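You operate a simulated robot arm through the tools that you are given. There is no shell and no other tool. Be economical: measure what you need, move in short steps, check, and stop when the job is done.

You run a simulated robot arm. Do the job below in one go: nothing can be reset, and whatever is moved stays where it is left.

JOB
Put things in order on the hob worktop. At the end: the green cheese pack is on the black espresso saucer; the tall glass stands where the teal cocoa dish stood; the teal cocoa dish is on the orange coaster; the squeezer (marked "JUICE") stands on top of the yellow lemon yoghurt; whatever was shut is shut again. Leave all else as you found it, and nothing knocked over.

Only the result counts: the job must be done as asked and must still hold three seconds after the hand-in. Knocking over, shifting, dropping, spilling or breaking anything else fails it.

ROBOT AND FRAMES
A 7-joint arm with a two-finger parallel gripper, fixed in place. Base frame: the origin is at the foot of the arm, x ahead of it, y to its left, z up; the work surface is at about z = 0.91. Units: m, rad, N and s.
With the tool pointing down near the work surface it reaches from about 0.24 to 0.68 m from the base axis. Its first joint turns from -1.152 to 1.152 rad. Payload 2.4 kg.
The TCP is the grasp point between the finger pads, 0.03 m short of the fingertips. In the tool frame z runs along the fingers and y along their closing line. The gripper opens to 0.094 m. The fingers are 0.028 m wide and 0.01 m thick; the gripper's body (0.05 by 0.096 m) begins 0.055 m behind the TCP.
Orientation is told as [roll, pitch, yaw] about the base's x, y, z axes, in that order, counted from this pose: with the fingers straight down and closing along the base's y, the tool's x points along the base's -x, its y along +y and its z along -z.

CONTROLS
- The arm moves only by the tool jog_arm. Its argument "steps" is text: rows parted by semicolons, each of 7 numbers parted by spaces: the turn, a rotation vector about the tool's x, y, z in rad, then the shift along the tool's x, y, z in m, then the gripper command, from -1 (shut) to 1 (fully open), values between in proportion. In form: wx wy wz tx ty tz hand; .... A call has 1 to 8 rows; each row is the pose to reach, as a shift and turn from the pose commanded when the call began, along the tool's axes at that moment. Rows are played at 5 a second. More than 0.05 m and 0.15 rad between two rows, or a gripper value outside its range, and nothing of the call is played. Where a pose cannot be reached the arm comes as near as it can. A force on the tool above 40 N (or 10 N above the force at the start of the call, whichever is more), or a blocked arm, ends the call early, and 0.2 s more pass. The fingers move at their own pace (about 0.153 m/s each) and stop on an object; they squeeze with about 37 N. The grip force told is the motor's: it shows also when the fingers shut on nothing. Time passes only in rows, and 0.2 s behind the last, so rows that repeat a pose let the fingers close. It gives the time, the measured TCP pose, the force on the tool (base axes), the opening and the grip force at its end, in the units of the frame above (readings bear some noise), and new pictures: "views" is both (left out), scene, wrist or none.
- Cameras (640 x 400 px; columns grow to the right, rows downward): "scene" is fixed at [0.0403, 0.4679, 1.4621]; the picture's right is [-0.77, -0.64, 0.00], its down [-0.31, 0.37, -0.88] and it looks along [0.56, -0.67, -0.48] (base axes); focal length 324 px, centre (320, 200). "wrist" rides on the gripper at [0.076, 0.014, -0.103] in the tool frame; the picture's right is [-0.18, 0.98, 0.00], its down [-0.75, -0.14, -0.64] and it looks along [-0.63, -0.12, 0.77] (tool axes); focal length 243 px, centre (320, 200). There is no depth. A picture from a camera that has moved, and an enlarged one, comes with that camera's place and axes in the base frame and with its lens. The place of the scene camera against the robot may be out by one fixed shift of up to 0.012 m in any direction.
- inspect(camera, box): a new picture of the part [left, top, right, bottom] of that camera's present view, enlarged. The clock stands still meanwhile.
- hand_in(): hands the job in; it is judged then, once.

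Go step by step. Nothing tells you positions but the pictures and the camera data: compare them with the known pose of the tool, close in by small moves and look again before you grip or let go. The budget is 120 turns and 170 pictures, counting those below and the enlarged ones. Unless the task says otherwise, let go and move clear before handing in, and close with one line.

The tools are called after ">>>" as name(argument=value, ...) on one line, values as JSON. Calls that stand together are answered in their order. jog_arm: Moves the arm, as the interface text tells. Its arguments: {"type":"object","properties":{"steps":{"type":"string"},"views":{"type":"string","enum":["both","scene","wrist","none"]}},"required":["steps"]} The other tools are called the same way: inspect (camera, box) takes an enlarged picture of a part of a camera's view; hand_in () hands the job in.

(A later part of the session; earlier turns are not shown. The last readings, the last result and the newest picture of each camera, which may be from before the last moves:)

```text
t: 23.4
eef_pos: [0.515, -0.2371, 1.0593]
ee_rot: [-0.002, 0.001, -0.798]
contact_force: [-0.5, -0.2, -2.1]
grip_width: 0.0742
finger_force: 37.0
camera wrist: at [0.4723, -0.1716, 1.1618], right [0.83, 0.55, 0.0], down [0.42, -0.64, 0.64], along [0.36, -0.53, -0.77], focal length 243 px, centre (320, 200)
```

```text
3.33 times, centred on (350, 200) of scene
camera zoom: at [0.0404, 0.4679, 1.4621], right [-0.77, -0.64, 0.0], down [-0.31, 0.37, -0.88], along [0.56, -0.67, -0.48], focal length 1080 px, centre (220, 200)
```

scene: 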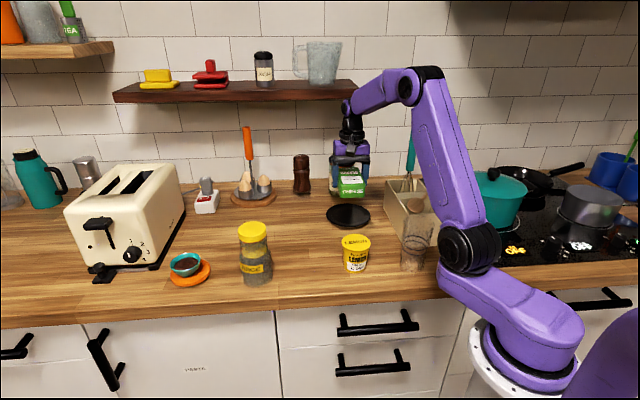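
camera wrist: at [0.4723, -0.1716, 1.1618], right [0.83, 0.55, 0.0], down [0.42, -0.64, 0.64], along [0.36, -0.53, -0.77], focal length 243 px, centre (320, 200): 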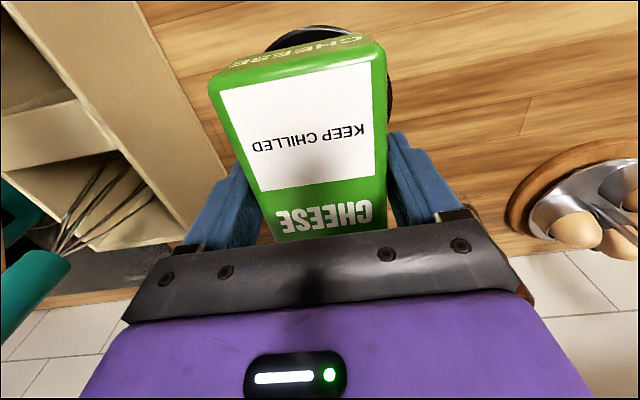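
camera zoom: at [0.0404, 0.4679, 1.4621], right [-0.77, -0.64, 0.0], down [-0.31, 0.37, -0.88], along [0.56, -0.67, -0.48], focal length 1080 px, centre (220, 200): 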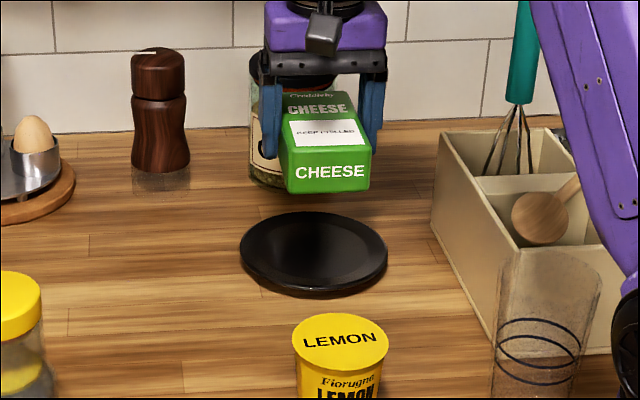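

The saucer centre is near (0.519, -0.240) and the cheese is centred in the grip. I'll lower it gently until it touches.

>>> jog_arm(steps="0 0 0 -0.003 0 0.03 -1; 0 0 0 -0.005 0.001 0.06 -1; 0 0 0 -0.005 0.001 0.075 -1; 0 0 0 -0.005 0.001 0.083 -1; 0 0 0 -0.005 0.001 0.087 -1")

>>> inspect(camera="scene", box=[290, 140, 410, 260])

```text
t: 24.6
eef_pos: [0.519, -0.2399, 0.9709]
ee_rot: [0.0, 0.0, -0.798]
contact_force: [-1.1, -0.2, -3.2]
grip_width: 0.0742
finger_force: 36.8
camera wrist: at [0.4763, -0.1746, 1.0738], right [0.83, 0.55, 0.0], down [0.43, -0.64, 0.64], along [0.36, -0.53, -0.77], focal length 243 px, centre (320, 200)
```

scene: 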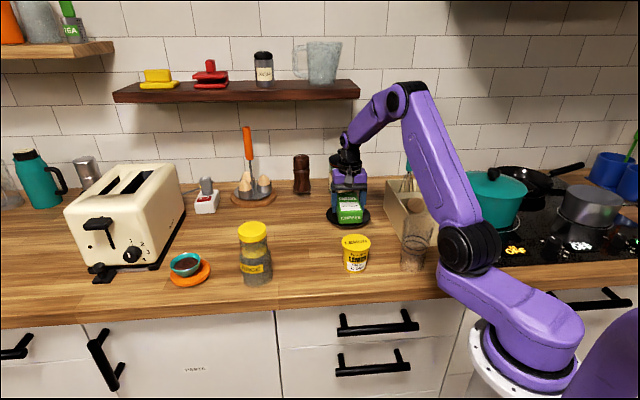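
wrist: 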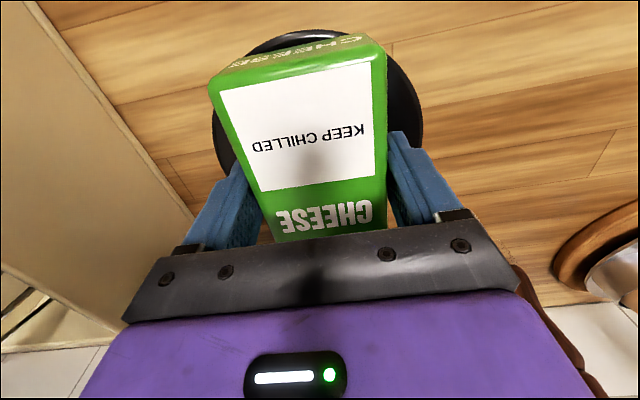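

```text
3.33 times, centred on (350, 200) of scene
camera zoom: at [0.0404, 0.4679, 1.4621], right [-0.77, -0.64, 0.0], down [-0.31, 0.37, -0.88], along [0.56, -0.67, -0.48], focal length 1080 px, centre (220, 200)
```

zoom: 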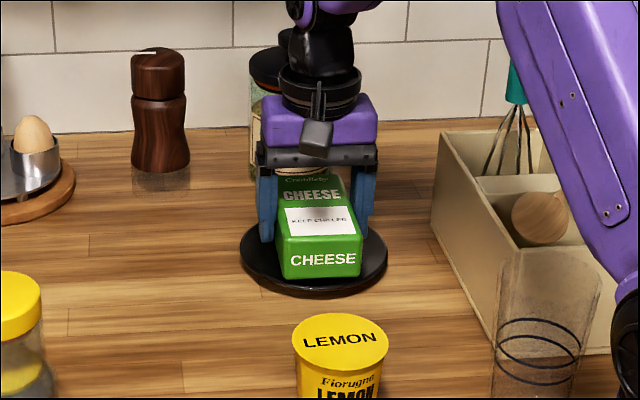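

Well centred, not yet in contact. Lowering in 3 mm steps.

>>> jog_arm(steps="0 0 0 0 0 0.003 -1; 0 0 0 0 0 0.006 -1; 0 0 0 0 0 0.009 -1", views="none")

```text
t: 25.4
eef_pos: [0.5199, -0.2425, 0.9637]
ee_rot: [0.0, -0.007, -0.798]
contact_force: [-4.6, 1.8, 32.4]
grip_width: 0.0744
finger_force: 36.5
```

Contact made. I'll ease off, release, and lift clear.

>>> jog_arm(steps="0 0 0 0 0 -0.003 -1; 0 0 0 0 0 -0.003 -0.2; 0 0 0 0 0 -0.003 1; 0 0 0 0 0 -0.003 1; 0 0 0 0 0 -0.03 1; 0 0 0 0 0 -0.07 1; 0 0 0 0 0 -0.11 1; 0 0 0 0.02 0 -0.15 1")

>>> inspect(camera="scene", box=[290, 140, 450, 300])

```text
t: 27.2
eef_pos: [0.5086, -0.2234, 1.1117]
ee_rot: [-0.001, 0.001, -0.799]
contact_force: [-0.2, 0.3, 0.3]
grip_width: 0.0941
finger_force: 0.0
camera wrist: at [0.4646, -0.1588, 1.2143], right [0.83, 0.55, 0.0], down [0.43, -0.64, 0.64], along [0.36, -0.53, -0.77], focal length 243 px, centre (320, 200)
```

scene: 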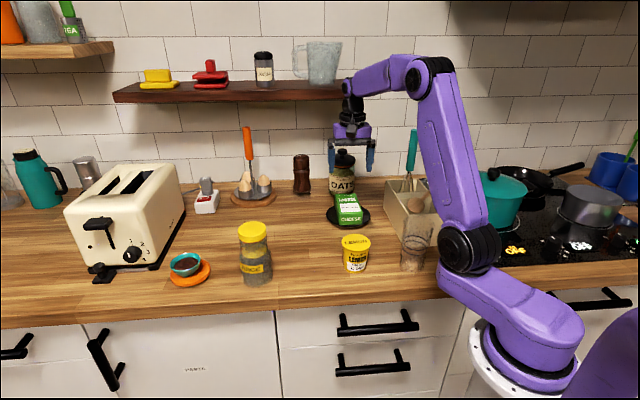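
wrist: 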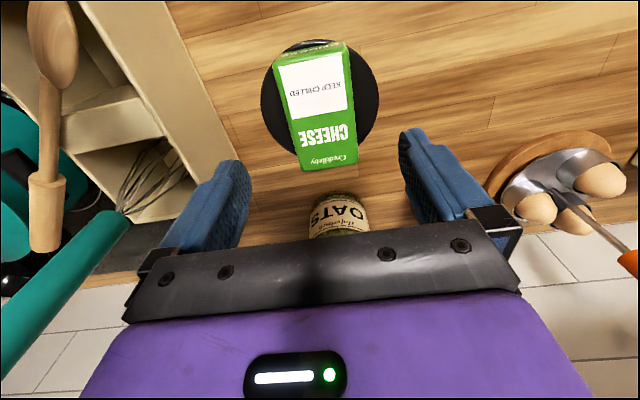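

```text
2.50 times, centred on (370, 220) of scene
camera zoom: at [0.0404, 0.4679, 1.4621], right [-0.77, -0.64, 0.0], down [-0.31, 0.37, -0.88], along [0.56, -0.67, -0.48], focal length 810 px, centre (195, 150)
```

zoom: 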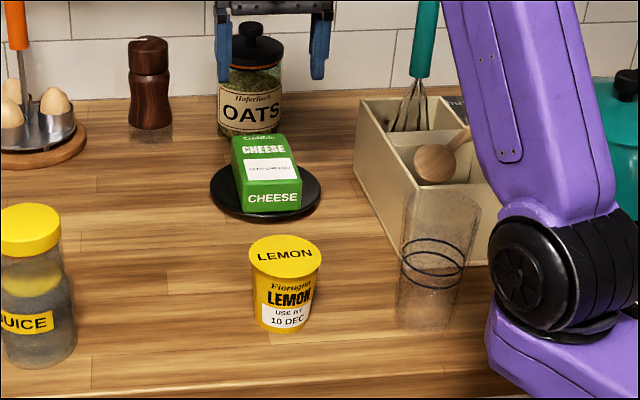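

The cheese is level on the saucer. Next the tall glass: I'll rise and look at it from above.

>>> jog_arm(steps="0 0 0.02 0.034 -0.022 -0.02 1; 0 0 0.04 0.068 -0.045 -0.04 1; 0 0 0.065 0.102 -0.067 -0.055 1; 0 0 0.09 0.136 -0.089 -0.065 1; 0 0 0.11 0.17 -0.112 -0.07 1; 0 0 0.128 0.204 -0.134 -0.07 1")

```text
t: 28.6
eef_pos: [0.2665, -0.171, 1.1818]
ee_rot: [0.001, 0.0, -0.925]
contact_force: [0.4, 0.2, 0.2]
grip_width: 0.0941
finger_force: 0.1
camera wrist: at [0.2318, -0.1013, 1.284], right [0.9, 0.44, 0.0], down [0.34, -0.69, 0.64], along [0.28, -0.58, -0.77], focal length 243 px, centre (320, 200)
```

scene: 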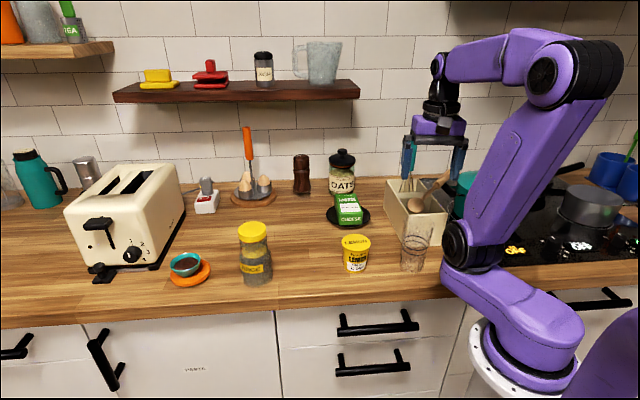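
wrist: 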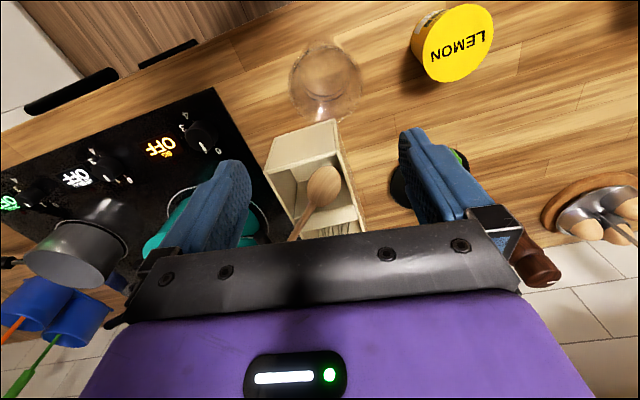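

>>> inspect(camera="wrist", box=[230, 0, 430, 240])

>>> inspect(camera="scene", box=[370, 150, 470, 290])

```text
1.67 times, centred on (330, 120) of wrist
camera zoom: at [0.2318, -0.1013, 1.284], right [0.9, 0.44, 0.0], down [0.34, -0.69, 0.64], along [0.28, -0.58, -0.77], focal length 404 px, centre (303, 333)
```

zoom: 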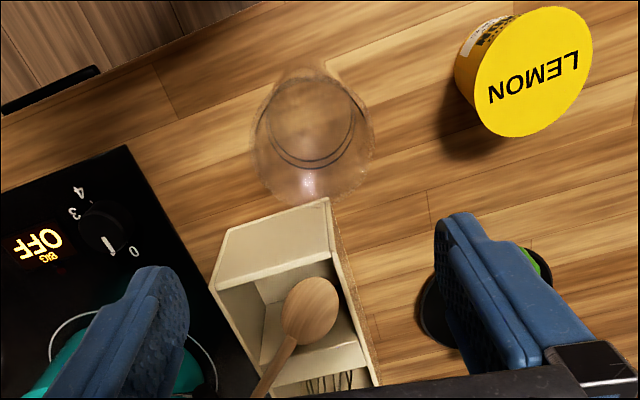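

```text
2.86 times, centred on (420, 220) of scene
camera zoom: at [0.0404, 0.4679, 1.4621], right [-0.77, -0.64, 0.0], down [-0.31, 0.37, -0.88], along [0.56, -0.67, -0.48], focal length 926 px, centre (34, 143)
```

zoom: 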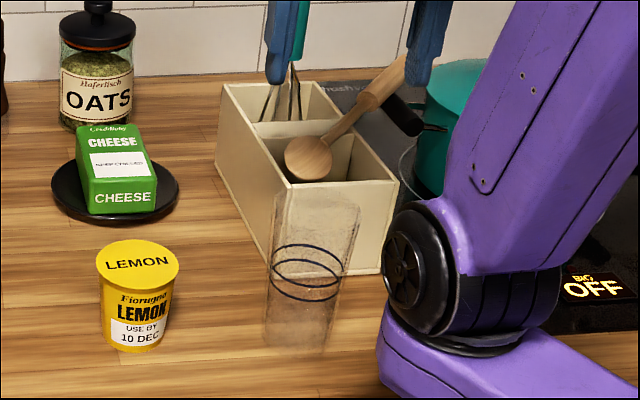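

The glass rim is near (0.262, -0.155), about 0.066 m wide. I'll centre over it just above the rim and look again.

>>> jog_arm(steps="0 0 0 0.0147 0.0054 0.03 1; 0 0 0 0.0147 0.0054 0.07 1", views="wrist")

>>> inspect(camera="scene", box=[370, 170, 470, 290])

```text
t: 29.2
eef_pos: [0.262, -0.1567, 1.111]
ee_rot: [0.001, 0.001, -0.925]
contact_force: [-0.3, -0.4, -1.0]
grip_width: 0.0939
finger_force: 0.2
camera wrist: at [0.2279, -0.0866, 1.2133], right [0.9, 0.44, 0.0], down [0.34, -0.69, 0.64], along [0.28, -0.58, -0.77], focal length 243 px, centre (320, 200)
```

wrist: 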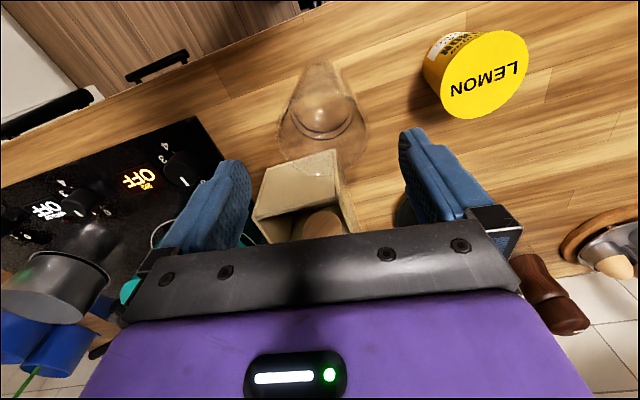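

```text
3.33 times, centred on (420, 230) of scene
camera zoom: at [0.0403, 0.4679, 1.4621], right [-0.77, -0.64, 0.0], down [-0.31, 0.37, -0.88], along [0.56, -0.67, -0.48], focal length 1080 px, centre (-13, 100)
```

zoom: 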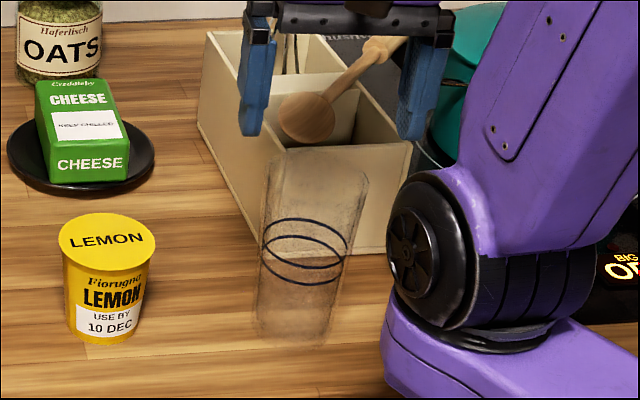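

>>> inspect(camera="wrist", box=[250, 40, 390, 180])

```text
2.86 times, centred on (320, 110) of wrist
camera zoom: at [0.2279, -0.0866, 1.2133], right [0.9, 0.44, 0.0], down [0.34, -0.69, 0.64], along [0.28, -0.58, -0.77], focal length 693 px, centre (320, 457)
```

zoom: 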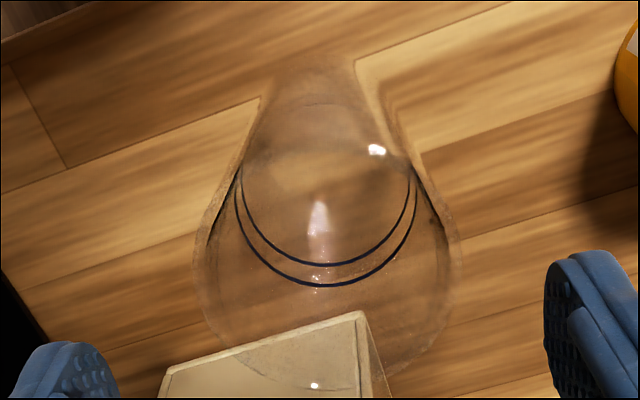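

The gripper is centred on the glass, rim at z ≈ 1.047. Descending to z ≈ 1.003 and gripping.

>>> jog_arm(steps="0 0 0 0 0.001 0.04 1; 0 0 0 0 0.001 0.08 1; 0 0 0 0 0.001 0.107 1; 0 0 0 0 0.001 0.107 0.4; 0 0 0 0 0.001 0.107 -0.2; 0 0 0 0 0.001 0.107 -1; 0 0 0 0 0.001 0.107 -1")

>>> inspect(camera="scene", box=[370, 170, 470, 290])

```text
t: 30.8
eef_pos: [0.2641, -0.1565, 1.0048]
ee_rot: [0.001, 0.001, -0.926]
contact_force: [-0.6, 0.5, 0.0]
grip_width: 0.0717
finger_force: 36.9
camera wrist: at [0.2294, -0.0869, 1.1064], right [0.9, 0.44, 0.0], down [0.34, -0.69, 0.64], along [0.28, -0.58, -0.77], focal length 243 px, centre (320, 200)
```

scene: 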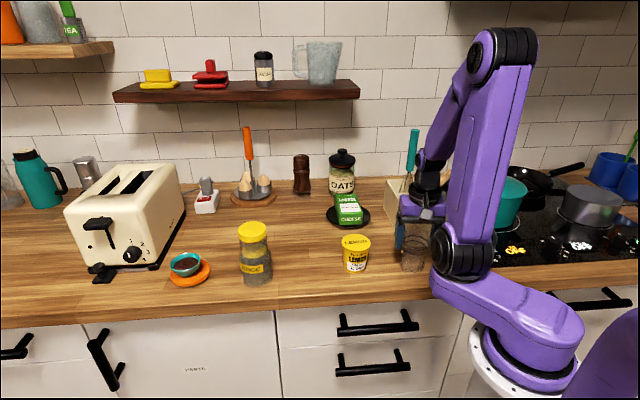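
wrist: 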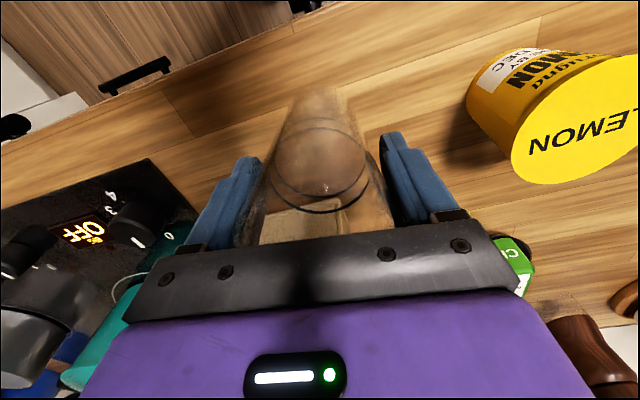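

```text
3.33 times, centred on (420, 230) of scene
camera zoom: at [0.0404, 0.4679, 1.4621], right [-0.77, -0.64, 0.0], down [-0.31, 0.37, -0.88], along [0.56, -0.67, -0.48], focal length 1080 px, centre (-13, 100)
```

zoom: 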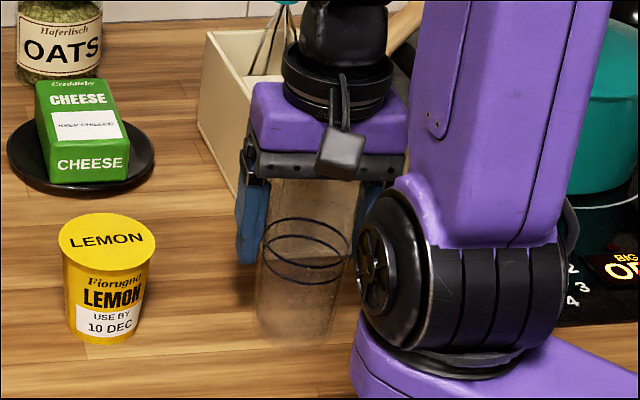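

The glass is held. Lifting it clear and moving left around the box toward the saucer side.

>>> jog_arm(steps="0 0 0 0 0 -0.03 -1; 0 0 0 0 0 -0.075 -1; 0 0 0 0 0 -0.12 -1; 0 0 0 -0.0292 0.0331 -0.128 -1; 0 0 0 -0.0584 0.0662 -0.128 -1; 0 0 0 -0.0876 0.0994 -0.128 -1; 0 0 0 -0.1168 0.1325 -0.128 -1", views="scene")

```text
t: 32.4
eef_pos: [0.4387, -0.1695, 1.1323]
ee_rot: [0.001, -0.001, -0.927]
contact_force: [1.1, 0.7, -2.6]
grip_width: 0.0718
finger_force: 37.1
```

scene: 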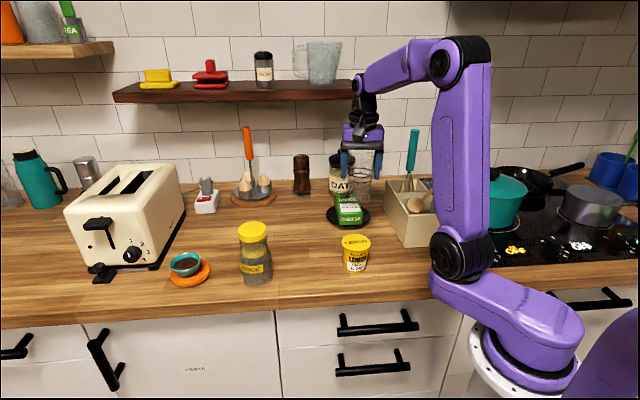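

>>> jog_arm(steps="0 0 0 -0.039 -0.0024 0.005 -1; 0 0 0 -0.078 -0.0048 0.01 -1; 0 0 0 -0.117 -0.0072 0.015 -1; 0 0 0 -0.1557 -0.0096 0.02 -1; 0 0 0 -0.182 -0.028 0.04 -1; 0 0 0 -0.2088 -0.0471 0.06 -1")

>>> inspect(camera="scene", box=[310, 110, 470, 250])

```text
t: 33.8
eef_pos: [0.5283, -0.3637, 1.0727]
ee_rot: [-0.001, -0.001, -0.924]
contact_force: [-0.1, -0.1, -1.9]
grip_width: 0.0717
finger_force: 36.9
camera wrist: at [0.494, -0.2945, 1.1756], right [0.9, 0.45, 0.0], down [0.34, -0.69, 0.64], along [0.29, -0.57, -0.77], focal length 243 px, centre (320, 200)
```

scene: 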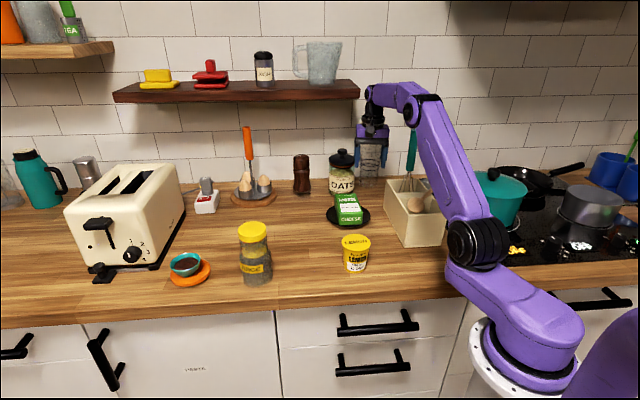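
wrist: 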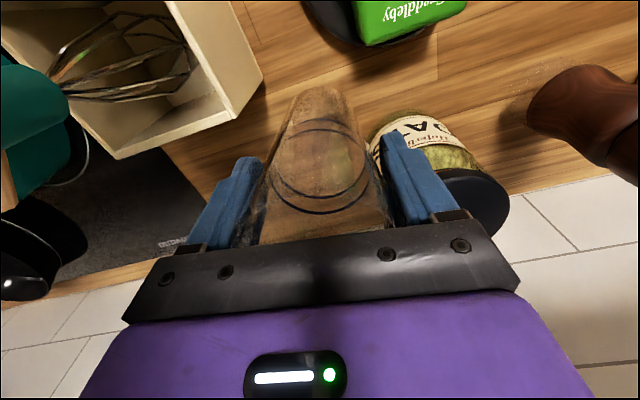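

```text
2.86 times, centred on (390, 180) of scene
camera zoom: at [0.0404, 0.4679, 1.4621], right [-0.77, -0.64, 0.0], down [-0.31, 0.37, -0.88], along [0.56, -0.67, -0.48], focal length 926 px, centre (120, 257)
```

zoom: 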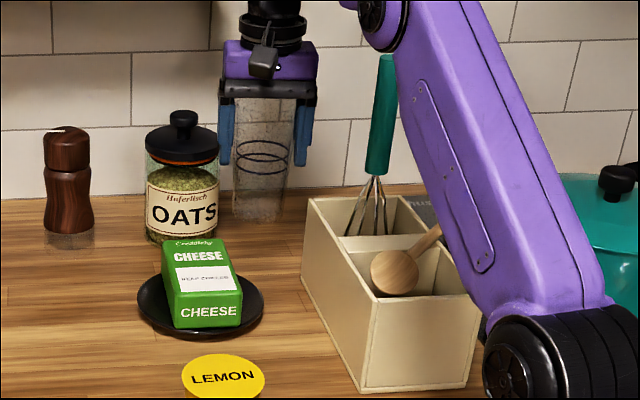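

Clear of the jar and the box. Moving to the dish's former spot (0.519, -0.437) and lowering.

>>> jog_arm(steps="0 0 0 -0.018 -0.017 0.01 -1; 0 0 0 -0.036 -0.0344 0.02 -1; 0 0 0 -0.0535 -0.0516 0.03 -1; 0 0 0 -0.0535 -0.0516 0.05 -1; 0 0 0 -0.0535 -0.0516 0.062 -1")

>>> inspect(camera="scene", box=[310, 110, 470, 250])

```text
t: 35.0
eef_pos: [0.5175, -0.4409, 1.0104]
ee_rot: [-0.001, -0.001, -0.926]
contact_force: [-0.5, 0.1, -3.7]
grip_width: 0.0716
finger_force: 37.5
camera wrist: at [0.4837, -0.3701, 1.1128], right [0.9, 0.44, 0.0], down [0.34, -0.69, 0.64], along [0.28, -0.58, -0.77], focal length 243 px, centre (320, 200)
```

scene: 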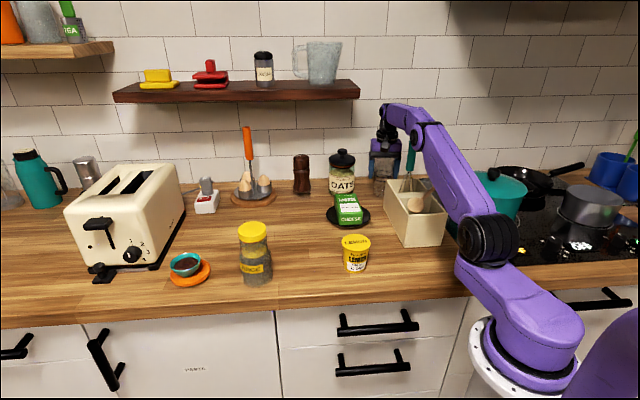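
wrist: 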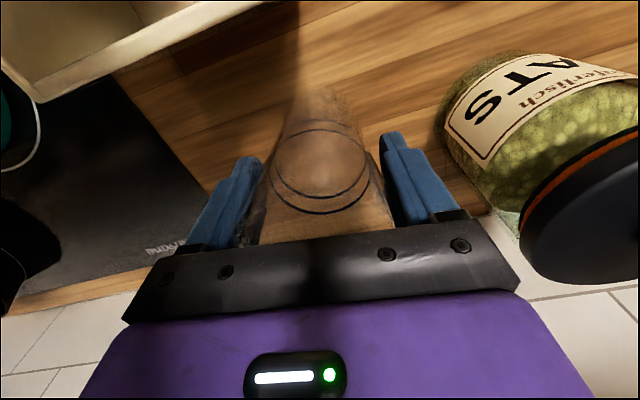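

```text
2.86 times, centred on (390, 180) of scene
camera zoom: at [0.0404, 0.4678, 1.4621], right [-0.77, -0.64, 0.0], down [-0.31, 0.37, -0.88], along [0.56, -0.67, -0.48], focal length 926 px, centre (120, 257)
```

zoom: 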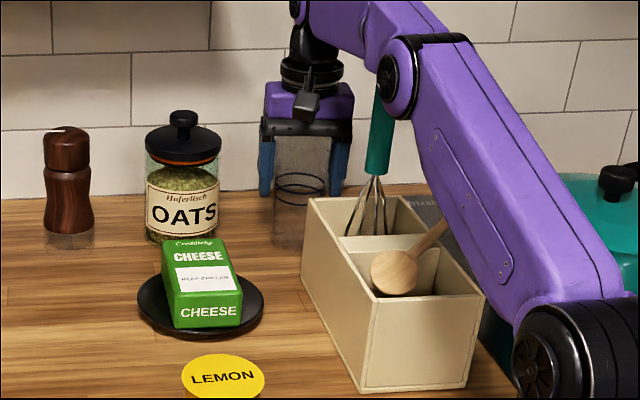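

On target, 5 mm above the surface. Lowering to contact.

>>> jog_arm(steps="0 0 0 0.002 0 0.003 -1; 0 0 0 0.002 0 0.006 -1; 0 0 0 0.002 0 0.008 -1", views="none")

```text
t: 35.8
eef_pos: [0.5167, -0.4384, 1.0038]
ee_rot: [0.001, -0.002, -0.925]
contact_force: [-1.1, 2.8, 5.0]
grip_width: 0.0717
finger_force: 36.7
```

Light contact. Releasing and going straight up past the rim.

>>> jog_arm(steps="0 0 0 0 0 0 -0.2; 0 0 0 0 0 0 0.5; 0 0 0 0 0 0 1; 0 0 0 0 0 0 1; 0 0 0 0 0 -0.02 1; 0 0 0 0.005 0.005 -0.05 1", views="wrist")

>>> inspect(camera="scene", box=[310, 110, 470, 250])

```text
t: 37.2
eef_pos: [0.5164, -0.4316, 1.0518]
ee_rot: [0.0, 0.002, -0.925]
contact_force: [-0.4, 0.2, -0.7]
grip_width: 0.0939
finger_force: 0.1
camera wrist: at [0.4826, -0.3617, 1.1553], right [0.9, 0.44, 0.0], down [0.34, -0.69, 0.64], along [0.28, -0.57, -0.77], focal length 243 px, centre (320, 200)
```

wrist: 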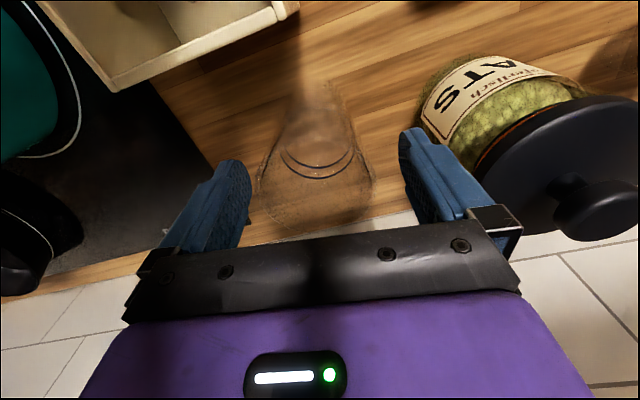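

```text
2.86 times, centred on (390, 180) of scene
camera zoom: at [0.0403, 0.4679, 1.4621], right [-0.77, -0.64, 0.0], down [-0.31, 0.37, -0.88], along [0.56, -0.67, -0.48], focal length 926 px, centre (120, 257)
```

zoom: 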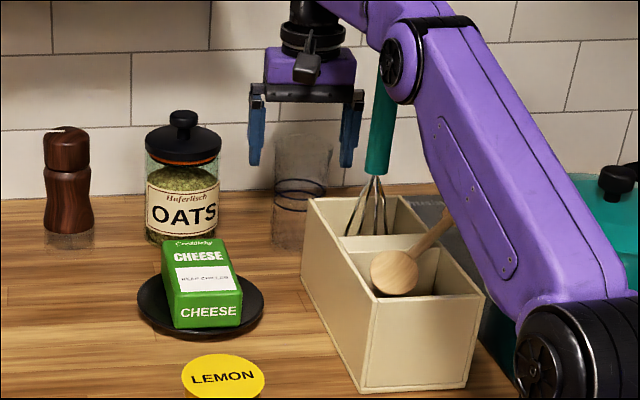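

The glass stands in place. I'll rise while sliding back along the open direction of the fingers.

>>> jog_arm(steps="0 0 0 0.012 0 -0.02 1; 0 0 0 0.03 0 -0.04 1; 0 0 0 0.06 0 -0.06 1; 0 0 0 0.09 0.02 -0.09 1; 0 0 0 0.12 0.04 -0.12 1; 0 0 0 0.15 0.06 -0.14 1")

>>> inspect(camera="scene", box=[350, 110, 510, 250])

>>> inspect(camera="wrist", box=[0, 0, 400, 250])

```text
t: 38.6
eef_pos: [0.4758, -0.2768, 1.192]
ee_rot: [0.0, 0.0, -0.928]
contact_force: [1.2, -0.5, 1.3]
grip_width: 0.0937
finger_force: 0.1
camera wrist: at [0.4413, -0.2059, 1.2952], right [0.9, 0.44, 0.0], down [0.34, -0.69, 0.64], along [0.28, -0.58, -0.77], focal length 243 px, centre (320, 200)
```

scene: 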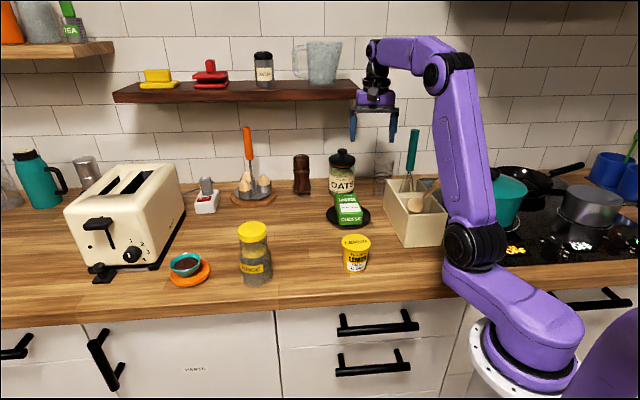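
wrist: 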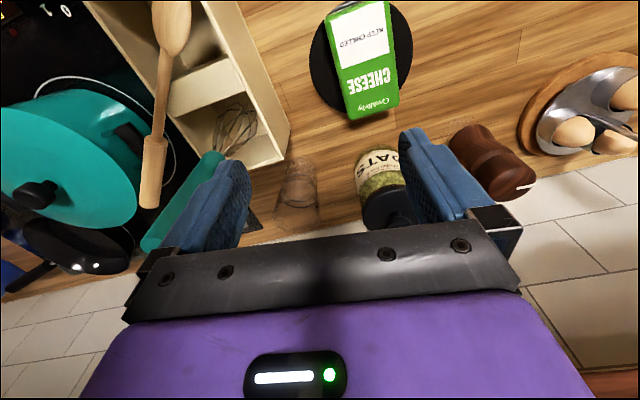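

```text
2.86 times, centred on (430, 180) of scene
camera zoom: at [0.0404, 0.4679, 1.4621], right [-0.77, -0.64, 0.0], down [-0.31, 0.37, -0.88], along [0.56, -0.67, -0.48], focal length 926 px, centre (6, 257)
```

zoom: 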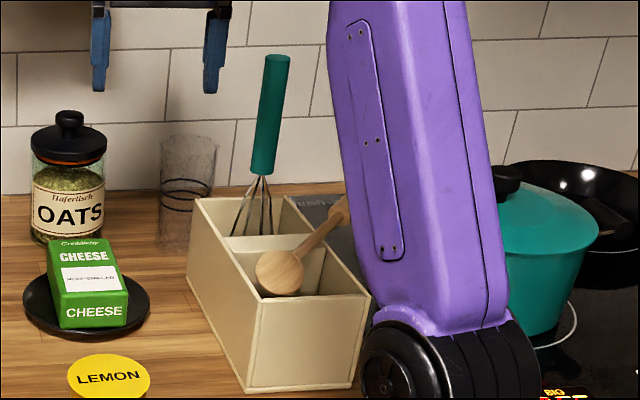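

```text
1.60 times, centred on (200, 125) of wrist
camera zoom: at [0.4413, -0.2059, 1.2952], right [0.9, 0.44, 0.0], down [0.34, -0.69, 0.64], along [0.28, -0.58, -0.77], focal length 388 px, centre (512, 320)
```

zoom: 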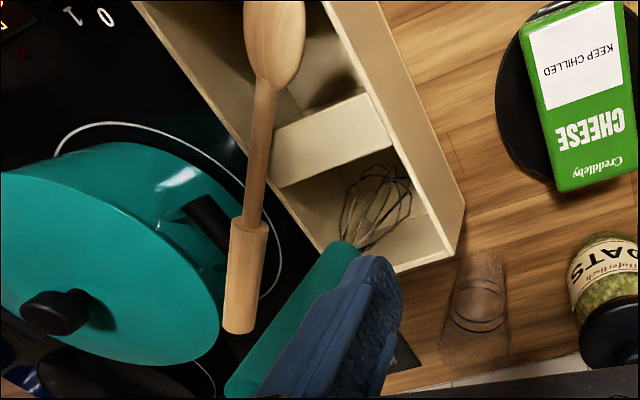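

The glass stands right where the dish was. Next I must stand the displaced spoon back up: it was vertical at about (0.32, -0.31) and now lies along -y across the box. First I'll test in free space whether the hand can tilt to horizontal there.

>>> jog_arm(steps="0 0 0.13 0.03 -0.014 -0.012 1; 0 0 0.26 0.06 -0.028 -0.024 1; 0 0 0.39 0.09 -0.042 -0.036 1; 0 0 0.52 0.12 -0.056 -0.048 1; 0 0 0.643 0.149 -0.0706 -0.06 1")

>>> inspect(camera="wrist", box=[100, 0, 420, 250])

```text
t: 39.8
eef_pos: [0.3299, -0.1989, 1.2508]
ee_rot: [-0.001, -0.002, -1.574]
contact_force: [-1.1, -0.9, 0.2]
grip_width: 0.0941
finger_force: 0.1
camera wrist: at [0.3445, -0.1226, 1.3537], right [0.98, -0.19, 0.0], down [-0.14, -0.75, 0.64], along [-0.12, -0.63, -0.77], focal length 243 px, centre (320, 200)
```

scene: 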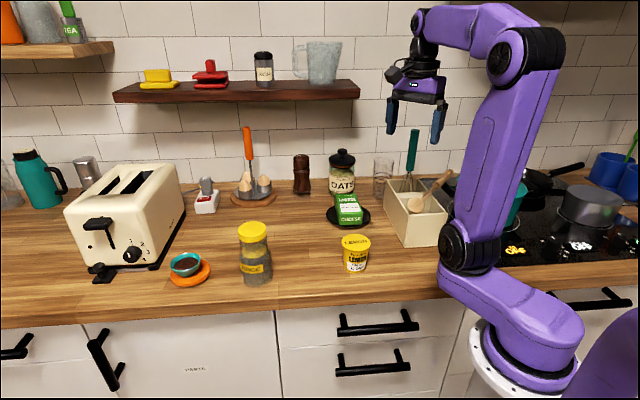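
wrist: 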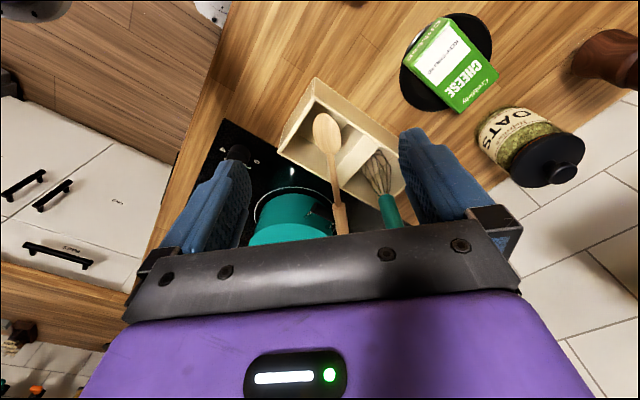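

```text
1.60 times, centred on (260, 125) of wrist
camera zoom: at [0.3445, -0.1226, 1.3537], right [0.98, -0.19, 0.0], down [-0.14, -0.75, 0.64], along [-0.12, -0.63, -0.77], focal length 388 px, centre (416, 320)
```

zoom: 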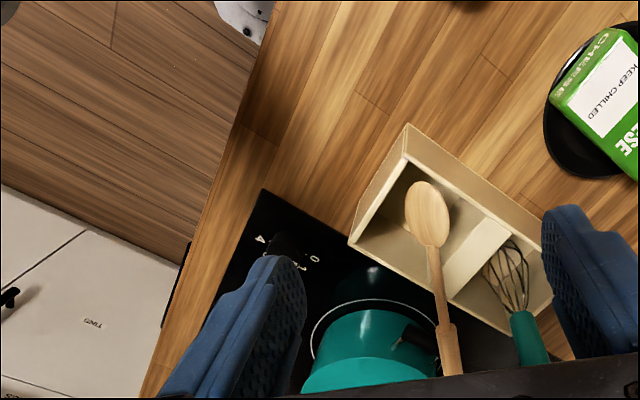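

The spoon axis runs almost exactly along -y, with its handle beginning near (0.324, -0.401, 1.033). Testing the tilt of the empty hand here.

>>> jog_arm(steps="0 -0.15 0 0 0 0 1; 0 -0.3 0 0 0 0 1; 0 -0.45 0 0 0 0 1; 0 -0.6 0 0 0 0 1; 0 -0.75 0 0 0 0 1; 0 -0.9 0 0 0 0 1; 0 -1.05 0 0 0 0 1; 0 -1.2 0 0 0 0 1", views="scene")

```text
t: 41.6
eef_pos: [0.33, -0.1979, 1.2526]
ee_rot: [0.004, -1.203, -1.573]
contact_force: [0.3, 0.0, -0.4]
grip_width: 0.0941
finger_force: 0.0
```

scene: 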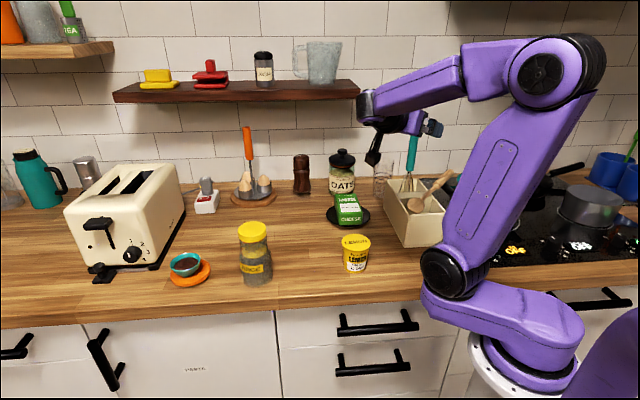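

The hand can tilt as needed. Now I'll return to vertical and move above the spoon's handle, with the fingers half open.

>>> jog_arm(steps="0 0.15 0 -0.0045 -0.0008 0.0287 0.2; 0 0.3 0 -0.009 -0.0015 0.0574 0.2; 0 0.45 0 -0.0135 -0.0022 0.086 0.2; 0 0.6 0 -0.018 -0.003 0.115 0.2; 0 0.75 0 -0.0225 -0.0038 0.1436 0.2; 0 0.9 0 -0.027 -0.0045 0.172 0.2; 0 1.05 0 -0.031 -0.0052 0.201 0.2; 0 1.2 0 -0.0356 -0.006 0.2297 0.2")

>>> inspect(camera="wrist", box=[200, 0, 440, 240])

```text
t: 43.4
eef_pos: [0.3232, -0.4271, 1.2005]
ee_rot: [0.001, 0.003, -1.568]
contact_force: [-0.4, 0.2, -0.1]
grip_width: 0.0564
finger_force: 0.1
camera wrist: at [0.3368, -0.3496, 1.3037], right [0.98, -0.18, 0.0], down [-0.14, -0.76, 0.64], along [-0.12, -0.63, -0.77], focal length 243 px, centre (320, 200)
```

scene: 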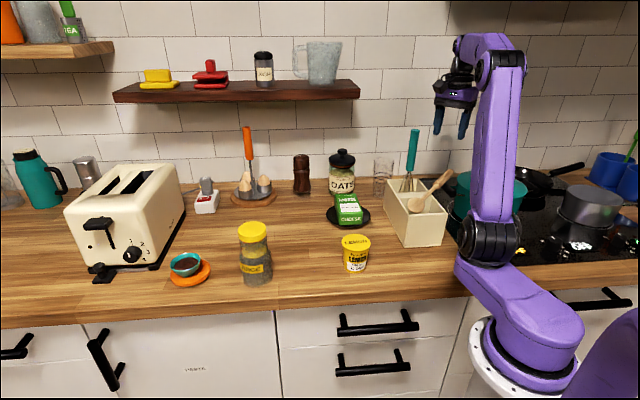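
wrist: 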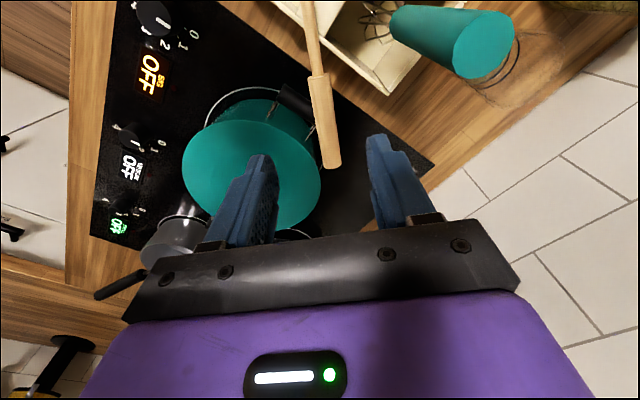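

```text
1.67 times, centred on (320, 120) of wrist
camera zoom: at [0.3368, -0.3496, 1.3037], right [0.98, -0.18, 0.0], down [-0.14, -0.76, 0.64], along [-0.12, -0.63, -0.77], focal length 404 px, centre (320, 333)
```

zoom: 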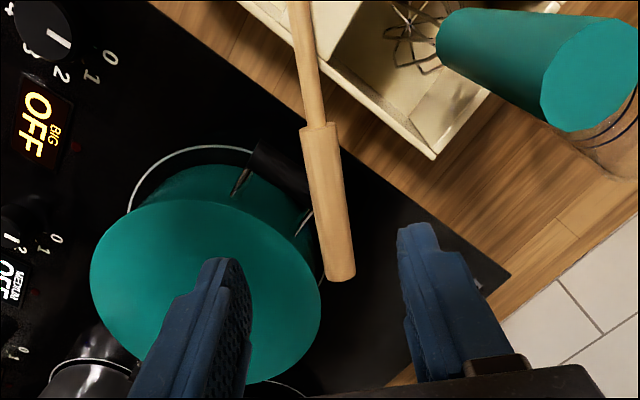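

The handle runs from (0.325, -0.408) to (0.319, -0.508). I'll descend over it near y ≈ -0.43, staying above the pot's side handle.

>>> jog_arm(steps="0 0 0 0.003 0 0.045 0.2; 0 0 0 0.003 0 0.09 0.2; 0 0 0 0.003 0 0.115 0.2", views="both")

>>> inspect(camera="scene", box=[380, 110, 520, 250])

```text
t: 44.2
eef_pos: [0.3222, -0.4241, 1.0863]
ee_rot: [0.001, 0.001, -1.569]
contact_force: [0.3, -1.1, 0.2]
grip_width: 0.0567
finger_force: 0.1
camera wrist: at [0.3365, -0.3464, 1.1894], right [0.98, -0.18, 0.0], down [-0.14, -0.75, 0.64], along [-0.12, -0.63, -0.77], focal length 243 px, centre (320, 200)
```

scene: 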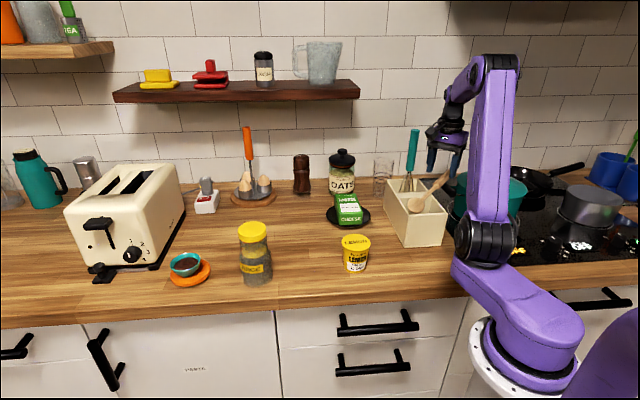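
wrist: 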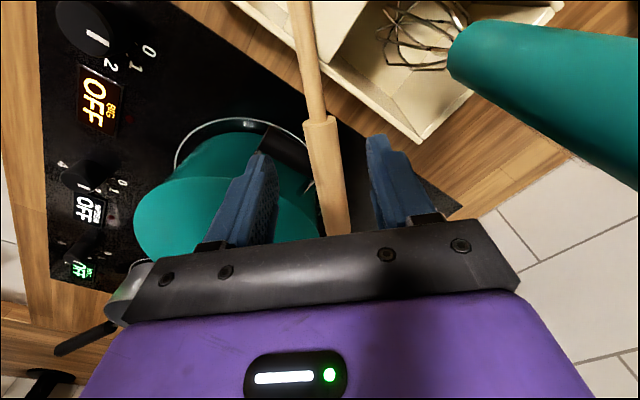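

```text
2.86 times, centred on (450, 180) of scene
camera zoom: at [0.0403, 0.4679, 1.4621], right [-0.77, -0.64, 0.0], down [-0.31, 0.37, -0.88], along [0.56, -0.67, -0.48], focal length 926 px, centre (-51, 257)
```

zoom: 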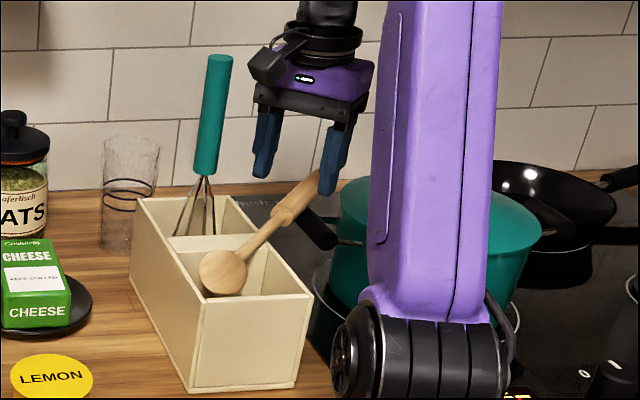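

The handle is between the fingers. Descending 3 cm and closing on it.

>>> jog_arm(steps="0 0 0 0 0.001 0.016 0.2; 0 0 0 0 0.001 0.031 0.2; 0 0 0 0 0.001 0.031 0.2; 0 0 0 0 0.001 0.031 -0.3; 0 0 0 0 0.001 0.031 -1; 0 0 0 0 0.001 0.031 -1")

>>> inspect(camera="scene", box=[380, 110, 520, 250])

```text
t: 45.6
eef_pos: [0.3247, -0.4222, 1.0559]
ee_rot: [-0.001, -0.001, -1.568]
contact_force: [0.5, 1.0, 0.0]
grip_width: 0.0226
finger_force: 37.1
camera wrist: at [0.3386, -0.3467, 1.1579], right [0.98, -0.18, 0.0], down [-0.14, -0.75, 0.64], along [-0.12, -0.63, -0.77], focal length 243 px, centre (320, 200)
```

scene: 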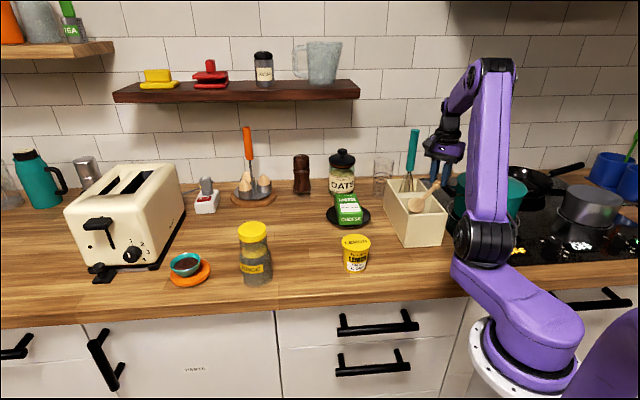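
wrist: 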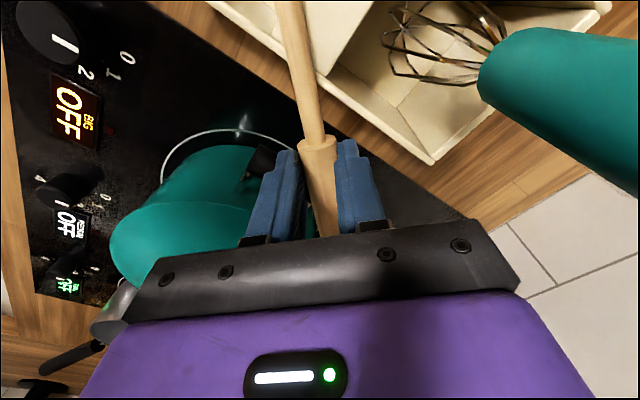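

```text
2.86 times, centred on (450, 180) of scene
camera zoom: at [0.0404, 0.4679, 1.4621], right [-0.77, -0.64, 0.0], down [-0.31, 0.37, -0.88], along [0.56, -0.67, -0.48], focal length 926 px, centre (-51, 257)
```

zoom: 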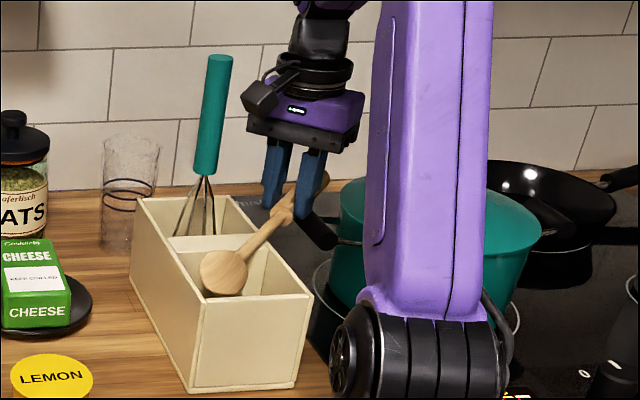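

The spoon is gripped. Lifting it straight up.

>>> jog_arm(steps="0 0 0 0 0 -0.03 -1; 0 0 0 0 0 -0.075 -1; 0 0 0 0 0 -0.12 -1; 0 0 0 0.015 0 -0.165 -1; 0 0 0 0.045 0 -0.195 -1")

```text
t: 46.8
eef_pos: [0.3262, -0.3791, 1.2531]
ee_rot: [0.001, 0.0, -1.57]
contact_force: [0.1, 0.3, -0.8]
grip_width: 0.0227
finger_force: 36.9
camera wrist: at [0.3392, -0.3011, 1.3547], right [0.98, -0.18, 0.0], down [-0.14, -0.75, 0.64], along [-0.12, -0.63, -0.77], focal length 243 px, centre (320, 200)
```

scene: 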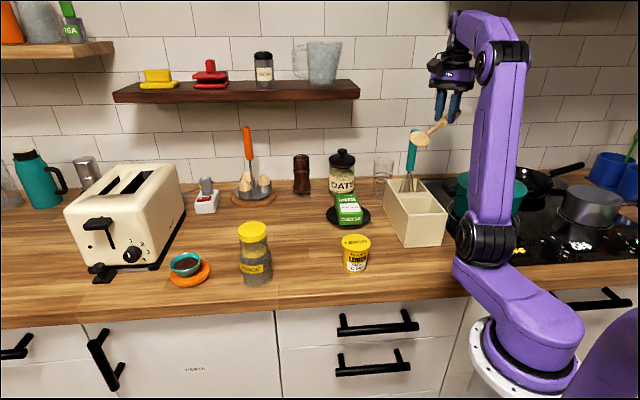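
wrist: 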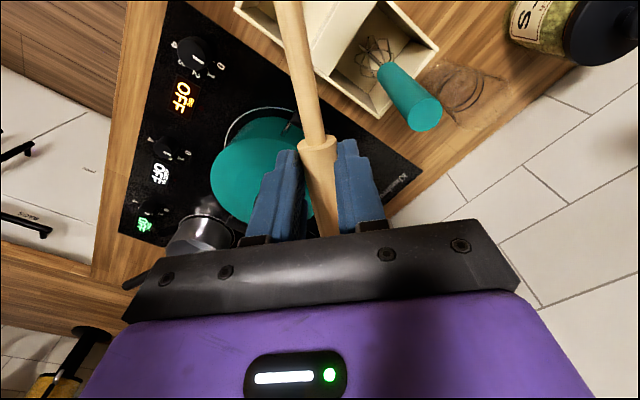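

The spoon is steady. Tilting the hand so the spoon swings head-down, while moving over its compartment.

>>> jog_arm(steps="0 -0.15 0 0.011 -0.0005 0 -1; 0 -0.3 0 0.022 -0.001 0 -1; 0 -0.45 0 0.033 -0.0015 0 -1; 0 -0.6 0 0.044 -0.002 0 -1; 0 -0.75 0 0.055 -0.0025 0 -1; 0 -0.9 0 0.066 -0.003 0 -1; 0 -1.05 0 0.077 -0.0035 0 -1; 0 -1.2 0 0.087 -0.004 0 -1")

>>> inspect(camera="scene", box=[370, 90, 510, 250])

```text
t: 48.6
eef_pos: [0.3201, -0.292, 1.2516]
ee_rot: [-0.002, -1.201, -1.567]
contact_force: [0.1, -0.3, -0.4]
grip_width: 0.0227
finger_force: 36.9
camera wrist: at [0.3337, -0.1663, 1.2167], right [0.98, -0.06, 0.17], down [-0.14, 0.33, 0.93], along [-0.12, -0.94, 0.31], focal length 243 px, centre (320, 200)
```

scene: 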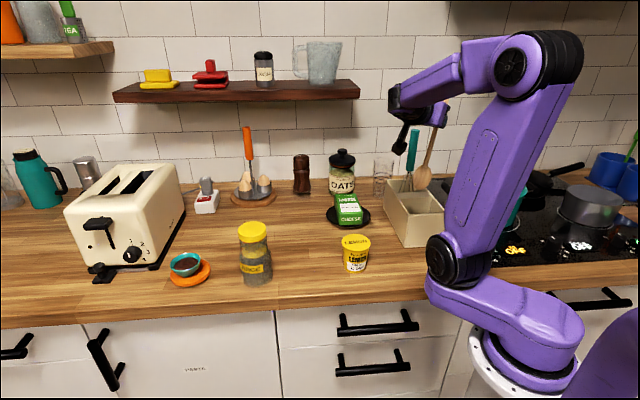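
wrist: 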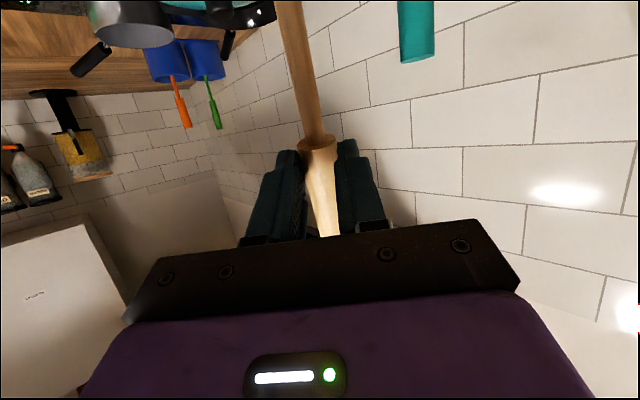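

```text
2.50 times, centred on (440, 170) of scene
camera zoom: at [0.0404, 0.4679, 1.4621], right [-0.77, -0.64, 0.0], down [-0.31, 0.37, -0.88], along [0.56, -0.67, -0.48], focal length 810 px, centre (20, 275)
```

zoom: 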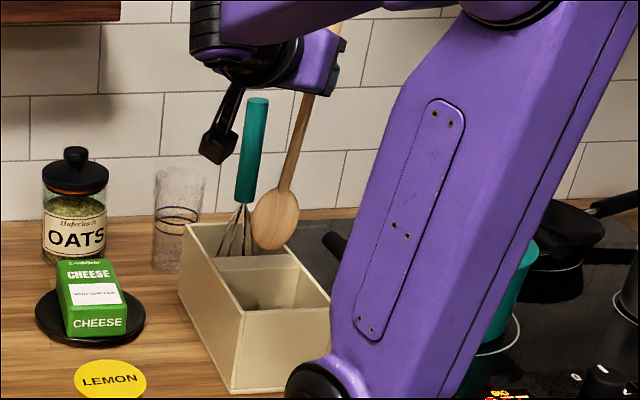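

Now the last bit of tilt to make the spoon vertical.

>>> jog_arm(steps="0 -0.1 0 0 0 0 -1; 0 -0.19 0 0 0 0 -1")

>>> inspect(camera="scene", box=[370, 90, 510, 250])

```text
t: 49.2
eef_pos: [0.3205, -0.2899, 1.252]
ee_rot: [0.004, -1.393, -1.573]
contact_force: [0.3, -0.8, 0.0]
grip_width: 0.0228
finger_force: 37.4
camera wrist: at [0.3347, -0.1754, 1.1944], right [0.98, -0.03, 0.18], down [-0.14, 0.5, 0.86], along [-0.12, -0.87, 0.48], focal length 243 px, centre (320, 200)
```

scene: 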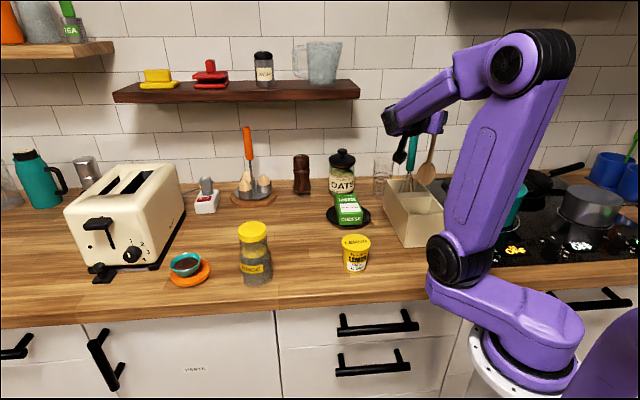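
wrist: 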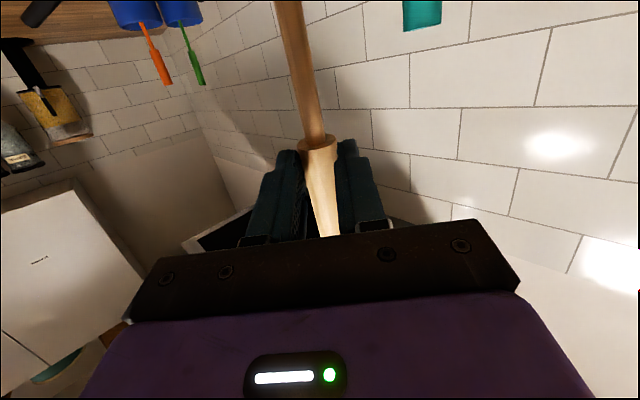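

```text
2.50 times, centred on (440, 170) of scene
camera zoom: at [0.0403, 0.4679, 1.4621], right [-0.77, -0.64, 0.0], down [-0.31, 0.37, -0.88], along [0.56, -0.67, -0.48], focal length 810 px, centre (20, 275)
```

zoom: 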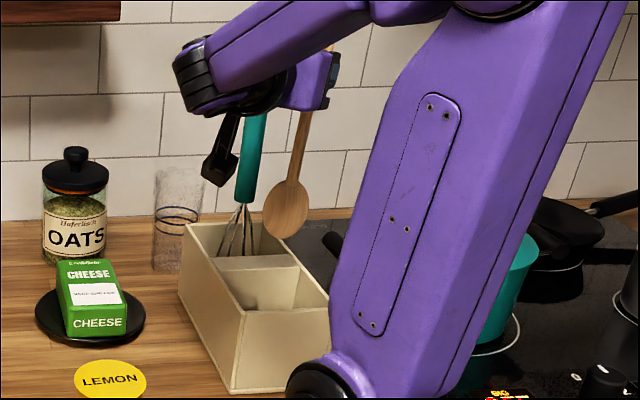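

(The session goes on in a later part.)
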